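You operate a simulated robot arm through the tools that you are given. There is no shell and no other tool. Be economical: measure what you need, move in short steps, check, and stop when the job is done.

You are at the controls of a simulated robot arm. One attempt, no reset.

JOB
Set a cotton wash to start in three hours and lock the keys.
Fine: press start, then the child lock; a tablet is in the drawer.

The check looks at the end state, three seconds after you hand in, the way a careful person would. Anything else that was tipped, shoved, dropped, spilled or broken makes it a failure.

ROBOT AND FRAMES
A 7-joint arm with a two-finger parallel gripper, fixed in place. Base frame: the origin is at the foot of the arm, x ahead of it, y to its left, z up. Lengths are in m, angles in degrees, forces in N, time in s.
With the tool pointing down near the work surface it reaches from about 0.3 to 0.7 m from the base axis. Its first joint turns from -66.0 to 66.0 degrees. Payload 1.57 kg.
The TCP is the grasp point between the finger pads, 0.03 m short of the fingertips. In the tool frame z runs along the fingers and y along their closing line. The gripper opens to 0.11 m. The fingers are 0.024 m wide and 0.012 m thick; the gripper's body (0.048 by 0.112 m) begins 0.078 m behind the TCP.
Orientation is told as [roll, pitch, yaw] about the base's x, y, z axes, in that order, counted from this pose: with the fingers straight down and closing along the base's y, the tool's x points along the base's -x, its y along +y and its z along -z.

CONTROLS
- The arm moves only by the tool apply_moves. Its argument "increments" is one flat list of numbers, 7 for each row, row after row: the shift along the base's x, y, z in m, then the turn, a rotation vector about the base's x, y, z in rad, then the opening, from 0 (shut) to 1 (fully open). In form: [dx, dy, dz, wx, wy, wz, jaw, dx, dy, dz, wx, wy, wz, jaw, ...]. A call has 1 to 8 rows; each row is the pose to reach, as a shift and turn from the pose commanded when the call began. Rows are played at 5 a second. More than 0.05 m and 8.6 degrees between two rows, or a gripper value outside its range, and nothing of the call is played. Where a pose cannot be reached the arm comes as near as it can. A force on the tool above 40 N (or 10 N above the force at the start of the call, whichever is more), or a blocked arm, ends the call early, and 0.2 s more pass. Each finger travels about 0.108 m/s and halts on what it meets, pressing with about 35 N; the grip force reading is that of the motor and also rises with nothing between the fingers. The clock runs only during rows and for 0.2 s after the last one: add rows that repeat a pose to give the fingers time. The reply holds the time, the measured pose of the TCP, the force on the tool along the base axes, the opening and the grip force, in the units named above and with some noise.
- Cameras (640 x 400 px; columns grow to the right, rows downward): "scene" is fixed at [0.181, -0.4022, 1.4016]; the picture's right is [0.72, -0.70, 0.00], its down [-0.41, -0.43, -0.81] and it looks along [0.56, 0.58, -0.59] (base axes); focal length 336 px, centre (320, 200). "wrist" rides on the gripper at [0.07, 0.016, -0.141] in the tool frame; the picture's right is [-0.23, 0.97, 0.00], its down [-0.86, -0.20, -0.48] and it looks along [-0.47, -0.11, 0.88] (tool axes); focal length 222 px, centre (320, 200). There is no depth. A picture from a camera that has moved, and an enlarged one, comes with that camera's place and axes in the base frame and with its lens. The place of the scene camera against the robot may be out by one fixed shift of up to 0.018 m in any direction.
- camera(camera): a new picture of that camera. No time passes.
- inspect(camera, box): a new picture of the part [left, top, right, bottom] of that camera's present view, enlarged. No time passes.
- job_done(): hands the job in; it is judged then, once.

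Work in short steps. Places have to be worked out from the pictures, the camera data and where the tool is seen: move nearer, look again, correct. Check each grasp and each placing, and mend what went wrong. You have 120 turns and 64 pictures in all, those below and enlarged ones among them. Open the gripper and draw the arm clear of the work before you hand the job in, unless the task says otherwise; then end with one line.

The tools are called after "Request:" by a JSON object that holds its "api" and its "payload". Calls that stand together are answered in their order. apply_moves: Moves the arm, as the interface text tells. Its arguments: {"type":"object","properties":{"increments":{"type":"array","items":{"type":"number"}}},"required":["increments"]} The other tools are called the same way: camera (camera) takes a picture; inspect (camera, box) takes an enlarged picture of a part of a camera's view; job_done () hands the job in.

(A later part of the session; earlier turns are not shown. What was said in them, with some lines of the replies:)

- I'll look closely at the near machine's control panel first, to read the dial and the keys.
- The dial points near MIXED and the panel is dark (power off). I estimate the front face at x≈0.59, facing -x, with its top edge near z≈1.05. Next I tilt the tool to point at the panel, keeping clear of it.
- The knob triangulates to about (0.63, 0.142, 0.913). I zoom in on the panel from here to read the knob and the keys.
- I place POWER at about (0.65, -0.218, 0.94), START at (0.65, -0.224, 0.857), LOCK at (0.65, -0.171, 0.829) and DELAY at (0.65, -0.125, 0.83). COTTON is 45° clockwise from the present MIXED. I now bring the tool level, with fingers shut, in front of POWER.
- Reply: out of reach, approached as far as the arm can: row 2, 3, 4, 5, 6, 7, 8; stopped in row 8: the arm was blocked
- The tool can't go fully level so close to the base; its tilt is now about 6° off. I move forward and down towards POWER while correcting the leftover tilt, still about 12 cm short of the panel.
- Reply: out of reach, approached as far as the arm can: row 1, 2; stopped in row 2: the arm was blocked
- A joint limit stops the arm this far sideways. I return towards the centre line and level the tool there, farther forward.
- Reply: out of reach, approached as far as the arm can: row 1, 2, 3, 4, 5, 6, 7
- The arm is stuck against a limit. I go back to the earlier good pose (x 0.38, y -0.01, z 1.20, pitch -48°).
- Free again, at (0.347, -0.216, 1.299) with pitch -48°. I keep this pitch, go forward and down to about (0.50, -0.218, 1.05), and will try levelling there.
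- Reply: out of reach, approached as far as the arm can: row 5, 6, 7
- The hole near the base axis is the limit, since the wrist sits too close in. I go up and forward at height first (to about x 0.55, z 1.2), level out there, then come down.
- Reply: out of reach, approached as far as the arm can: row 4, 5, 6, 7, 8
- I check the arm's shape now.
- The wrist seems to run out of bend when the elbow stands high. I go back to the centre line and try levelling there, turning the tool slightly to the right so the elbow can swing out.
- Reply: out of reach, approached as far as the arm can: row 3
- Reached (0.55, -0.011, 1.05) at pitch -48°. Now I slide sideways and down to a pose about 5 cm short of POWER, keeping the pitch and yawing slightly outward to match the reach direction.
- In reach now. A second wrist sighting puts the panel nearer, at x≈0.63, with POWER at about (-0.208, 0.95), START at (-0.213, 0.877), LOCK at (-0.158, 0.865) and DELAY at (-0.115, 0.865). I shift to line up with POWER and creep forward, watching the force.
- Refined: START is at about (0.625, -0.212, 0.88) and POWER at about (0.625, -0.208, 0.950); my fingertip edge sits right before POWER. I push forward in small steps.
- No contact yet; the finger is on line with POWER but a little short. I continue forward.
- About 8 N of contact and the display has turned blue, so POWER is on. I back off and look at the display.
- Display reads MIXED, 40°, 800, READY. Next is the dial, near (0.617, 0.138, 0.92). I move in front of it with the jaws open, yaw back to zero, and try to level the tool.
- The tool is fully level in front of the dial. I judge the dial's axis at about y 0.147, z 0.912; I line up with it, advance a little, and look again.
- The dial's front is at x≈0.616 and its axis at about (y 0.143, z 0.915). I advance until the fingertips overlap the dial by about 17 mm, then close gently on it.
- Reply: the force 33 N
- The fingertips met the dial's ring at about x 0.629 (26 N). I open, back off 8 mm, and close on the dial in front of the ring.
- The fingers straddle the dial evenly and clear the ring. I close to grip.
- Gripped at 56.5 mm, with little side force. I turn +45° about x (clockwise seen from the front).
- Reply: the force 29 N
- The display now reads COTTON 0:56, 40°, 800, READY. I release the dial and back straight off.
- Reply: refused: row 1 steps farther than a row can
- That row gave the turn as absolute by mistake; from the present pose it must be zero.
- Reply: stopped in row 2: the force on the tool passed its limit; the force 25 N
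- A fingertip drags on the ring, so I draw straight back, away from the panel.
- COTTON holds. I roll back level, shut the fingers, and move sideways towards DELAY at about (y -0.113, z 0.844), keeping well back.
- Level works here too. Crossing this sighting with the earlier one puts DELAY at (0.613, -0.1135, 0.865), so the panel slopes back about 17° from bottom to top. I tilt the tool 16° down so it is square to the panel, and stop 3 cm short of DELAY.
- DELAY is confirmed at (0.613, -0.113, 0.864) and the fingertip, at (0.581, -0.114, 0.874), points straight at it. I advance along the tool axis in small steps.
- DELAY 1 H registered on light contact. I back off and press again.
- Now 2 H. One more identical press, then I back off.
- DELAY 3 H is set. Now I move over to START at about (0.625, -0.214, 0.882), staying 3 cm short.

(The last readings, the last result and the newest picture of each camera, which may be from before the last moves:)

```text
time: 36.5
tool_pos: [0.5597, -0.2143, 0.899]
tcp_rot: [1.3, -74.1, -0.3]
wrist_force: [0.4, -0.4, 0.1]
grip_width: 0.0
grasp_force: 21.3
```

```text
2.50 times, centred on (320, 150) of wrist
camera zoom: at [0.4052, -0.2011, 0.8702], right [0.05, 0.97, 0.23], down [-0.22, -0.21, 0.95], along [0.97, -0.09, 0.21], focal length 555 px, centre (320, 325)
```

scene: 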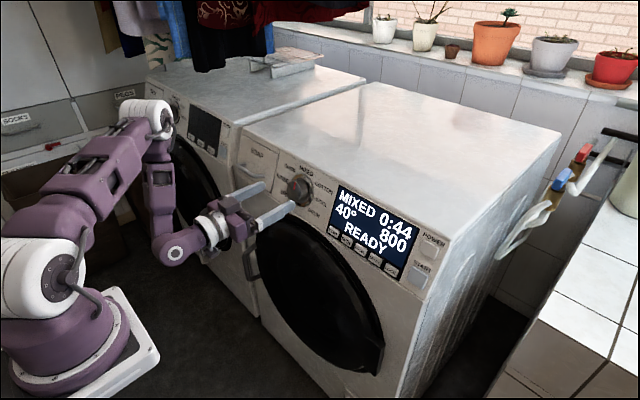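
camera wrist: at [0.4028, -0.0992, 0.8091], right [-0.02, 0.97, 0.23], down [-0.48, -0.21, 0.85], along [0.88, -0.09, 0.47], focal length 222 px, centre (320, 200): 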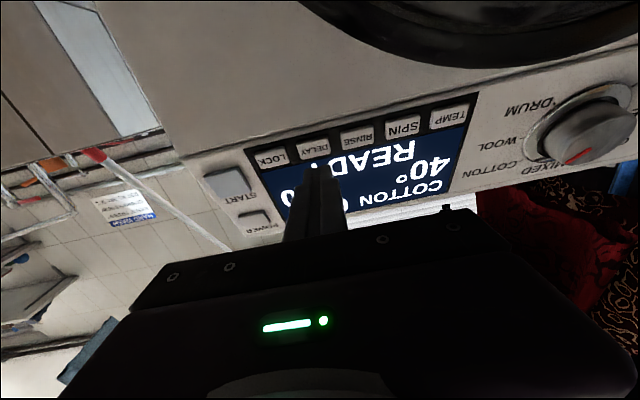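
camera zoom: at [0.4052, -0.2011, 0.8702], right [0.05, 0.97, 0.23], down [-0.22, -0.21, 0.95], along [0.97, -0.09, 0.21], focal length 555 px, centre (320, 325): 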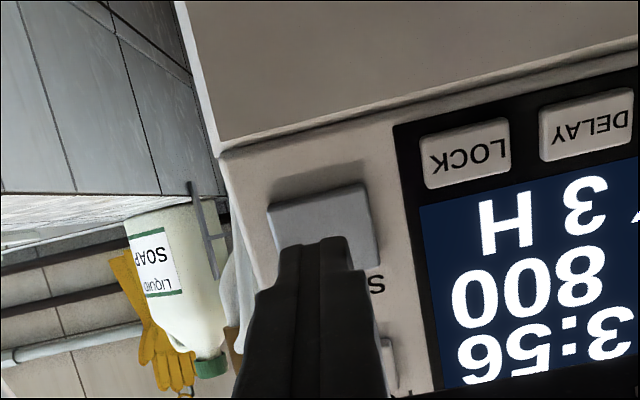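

START lies at about (0.623, -0.211, 0.883), straight ahead of the fingertip. I press.

Request:
{"api": "apply_moves", "payload": {"increments": [0.014, 0.001, -0.004, 0, 0, 0, 0, 0.024, 0.001, -0.007, 0, 0, 0, 0, 0.029, 0.001, -0.008, 0, 0, 0, 0, 0.033, 0.001, -0.009, 0, 0, 0, 0]}}

Request:
{"api": "inspect", "payload": {"camera": "scene", "box": [320, 180, 460, 290]}}

```text
time: 37.5
tool_pos: [0.5943, -0.2137, 0.8894]
tcp_rot: [1.5, -74.0, -0.5]
wrist_force: [-11.5, 0.8, 2.9]
grip_width: 0.0
grasp_force: 21.2
```

```text
3.64 times, centred on (390, 235) of scene
camera zoom: at [0.1807, -0.4022, 1.4017], right [0.72, -0.7, 0.0], down [-0.41, -0.43, -0.81], along [0.56, 0.58, -0.59], focal length 1221 px, centre (66, 73)
```

zoom: 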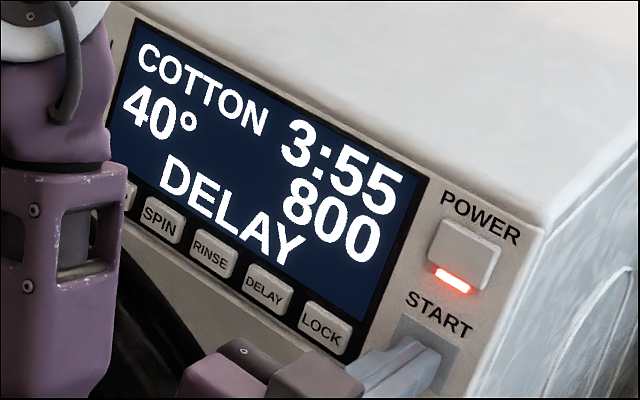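

START took: 3:55 counting down, DELAY, lamp lit. I back off and line up on LOCK at (0.612, -0.155, 0.866).

Request:
{"api": "apply_moves", "payload": {"increments": [-0.02, 0, 0.006, 0, 0, 0, 0, -0.04, 0, 0.01, 0, 0, 0, 0, -0.042, 0.03, 0.0, 0, 0, 0, 0, -0.042, 0.058, -0.006, 0, 0, 0, 0, -0.042, 0.058, -0.006, 0, 0, 0, 0]}}

Request:
{"api": "inspect", "payload": {"camera": "wrist", "box": [210, 70, 430, 230]}}

```text
time: 38.7
tool_pos: [0.5512, -0.154, 0.8826]
tcp_rot: [1.3, -74.1, -0.4]
wrist_force: [-0.9, -0.5, 0.1]
grip_width: 0.0
grasp_force: 21.5
```

```text
2.50 times, centred on (320, 150) of wrist
camera zoom: at [0.3966, -0.1413, 0.8552], right [0.05, 0.97, 0.23], down [-0.22, -0.21, 0.95], along [0.97, -0.09, 0.21], focal length 555 px, centre (320, 325)
```

zoom: 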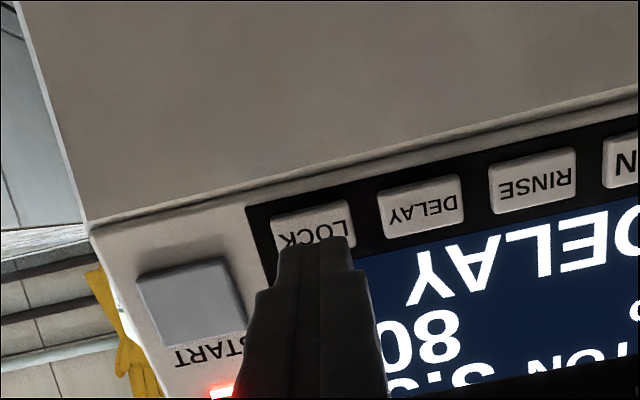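

Same picture geometry as for DELAY, so the fingertip is on LOCK. I press with the same stroke and stay in contact while I look.

Request:
{"api": "apply_moves", "payload": {"increments": [0.012, 0, -0.0035, 0, 0, 0, 0, 0.021, 0, -0.006, 0, 0, 0, 0, 0.027, 0, -0.0079, 0, 0, 0, 0, 0.032, 0, -0.009, 0, 0, 0, 0]}}

Request:
{"api": "inspect", "payload": {"camera": "scene", "box": [320, 180, 460, 290]}}

```text
time: 39.7
tool_pos: [0.5831, -0.1542, 0.873]
tcp_rot: [1.5, -74.0, -0.5]
wrist_force: [-0.7, 0.5, 0.5]
grip_width: 0.0
grasp_force: 20.8
```

```text
3.64 times, centred on (390, 235) of scene
camera zoom: at [0.181, -0.4022, 1.4016], right [0.72, -0.7, 0.0], down [-0.41, -0.43, -0.81], along [0.56, 0.58, -0.59], focal length 1221 px, centre (66, 73)
```

zoom: 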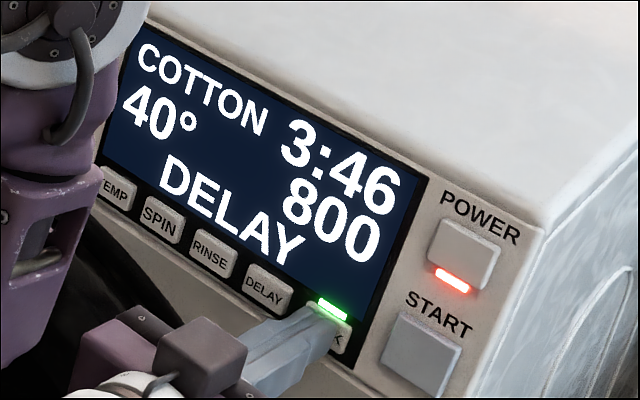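

A green lamp is lit above LOCK. I draw back, open the gripper, and check that the lamp stays on.

Request:
{"api": "apply_moves", "payload": {"increments": [-0.02, 0, 0.006, 0, 0, 0, 0, -0.05, 0, 0.012, 0, 0, 0, 0, -0.09, 0.02, 0.03, 0, 0, 0, 0.3, -0.11, 0.05, 0.06, 0, 0.05, 0, 0.6, -0.11, 0.07, 0.09, 0, 0.1, 0, 0.6]}}

Request:
{"api": "camera", "payload": {"camera": "scene"}}

Request:
{"api": "inspect", "payload": {"camera": "scene", "box": [280, 150, 460, 290]}}

```text
time: 40.9
tool_pos: [0.525, -0.1064, 0.9279]
tcp_rot: [1.1, -69.4, -0.2]
wrist_force: [0.5, 0.2, 0.0]
grip_width: 0.066
grasp_force: 0.0
out of reach, approached as far as the arm can: row 3, 4, 5
```

```text
20 pictures are left
```

scene: 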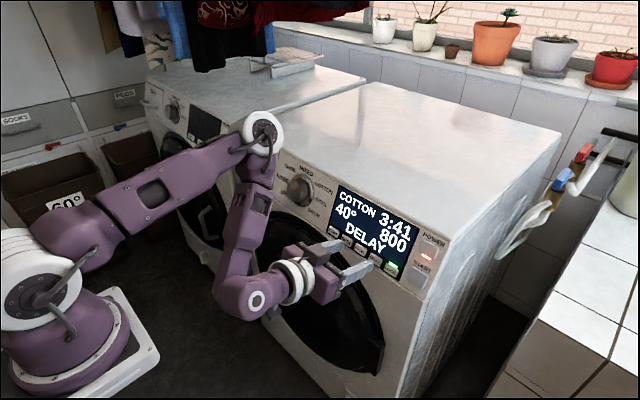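

```text
2.86 times, centred on (370, 220) of scene
camera zoom: at [0.181, -0.4023, 1.4016], right [0.72, -0.7, 0.0], down [-0.41, -0.43, -0.81], along [0.56, 0.58, -0.59], focal length 959 px, centre (177, 143)
```

zoom: 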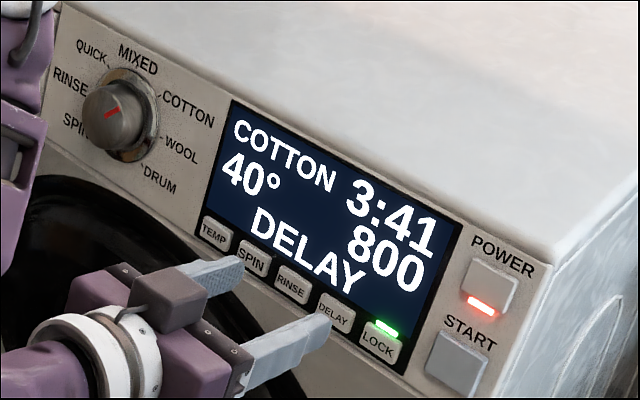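

The lock lamp stays lit and the wash is in DELAY. I lift the arm farther up and clear of the machine front.

Request:
{"api": "apply_moves", "payload": {"increments": [-0.01, 0.02, 0.03, 0, 0.1, 0, 0.6, -0.02, 0.04, 0.06, 0, 0.2, 0, 0.6, -0.03, 0.06, 0.1, 0, 0.3, 0, 0.6, -0.06, 0.08, 0.14, 0, 0.38, 0, 0.6, -0.09, 0.09, 0.17, 0, 0.38, 0, 0.6]}}

Request:
{"api": "camera", "payload": {"camera": "scene"}}

```text
refused: row 4 steps farther than a row can; nothing moved
```

```text
18 pictures are left
```

scene: 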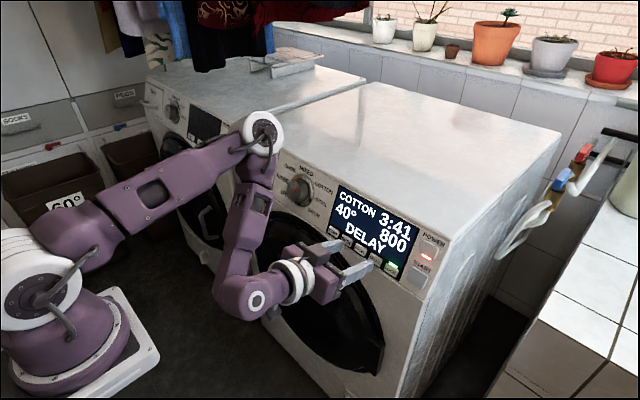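

One row was too long, so nothing moved; I repeat with shorter steps.

Request:
{"api": "apply_moves", "payload": {"increments": [-0.01, 0.02, 0.03, 0, 0.1, 0, 0.6, -0.02, 0.04, 0.06, 0, 0.2, 0, 0.6, -0.03, 0.06, 0.09, 0, 0.3, 0, 0.6, -0.05, 0.08, 0.12, 0, 0.38, 0, 0.6, -0.07, 0.09, 0.15, 0, 0.38, 0, 0.6]}}

Request:
{"api": "camera", "payload": {"camera": "scene"}}

```text
time: 42.1
tool_pos: [0.5162, -0.0257, 1.1078]
tcp_rot: [1.2, -46.6, -0.3]
wrist_force: [0.1, 0.0, 0.2]
grip_width: 0.0661
grasp_force: 0.0
out of reach, approached as far as the arm can: row 1, 2, 3, 4, 5
```

```text
17 pictures are left
```

scene: 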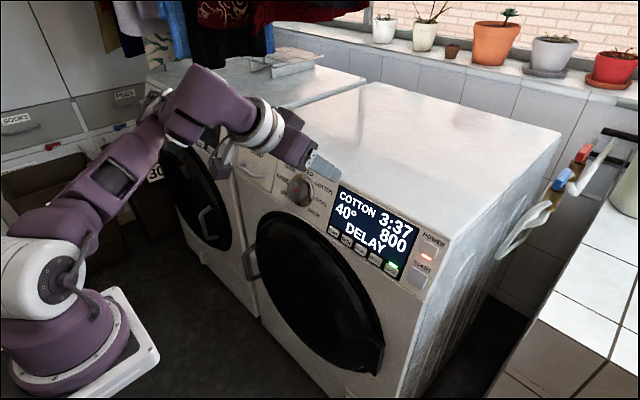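

The arm is clear, the gripper is open, and the display shows COTTON in DELAY at 3:37 with the start and lock lamps lit. I hand in.

Request:
{"api": "job_done", "payload": {}}

```text
The job is handed in.
```

The cotton wash is set with a three-hour delay and started. The keys are locked: the lamp by LOCK stayed lit after I let go. I took the tablet as already in the drawer and did not check it.
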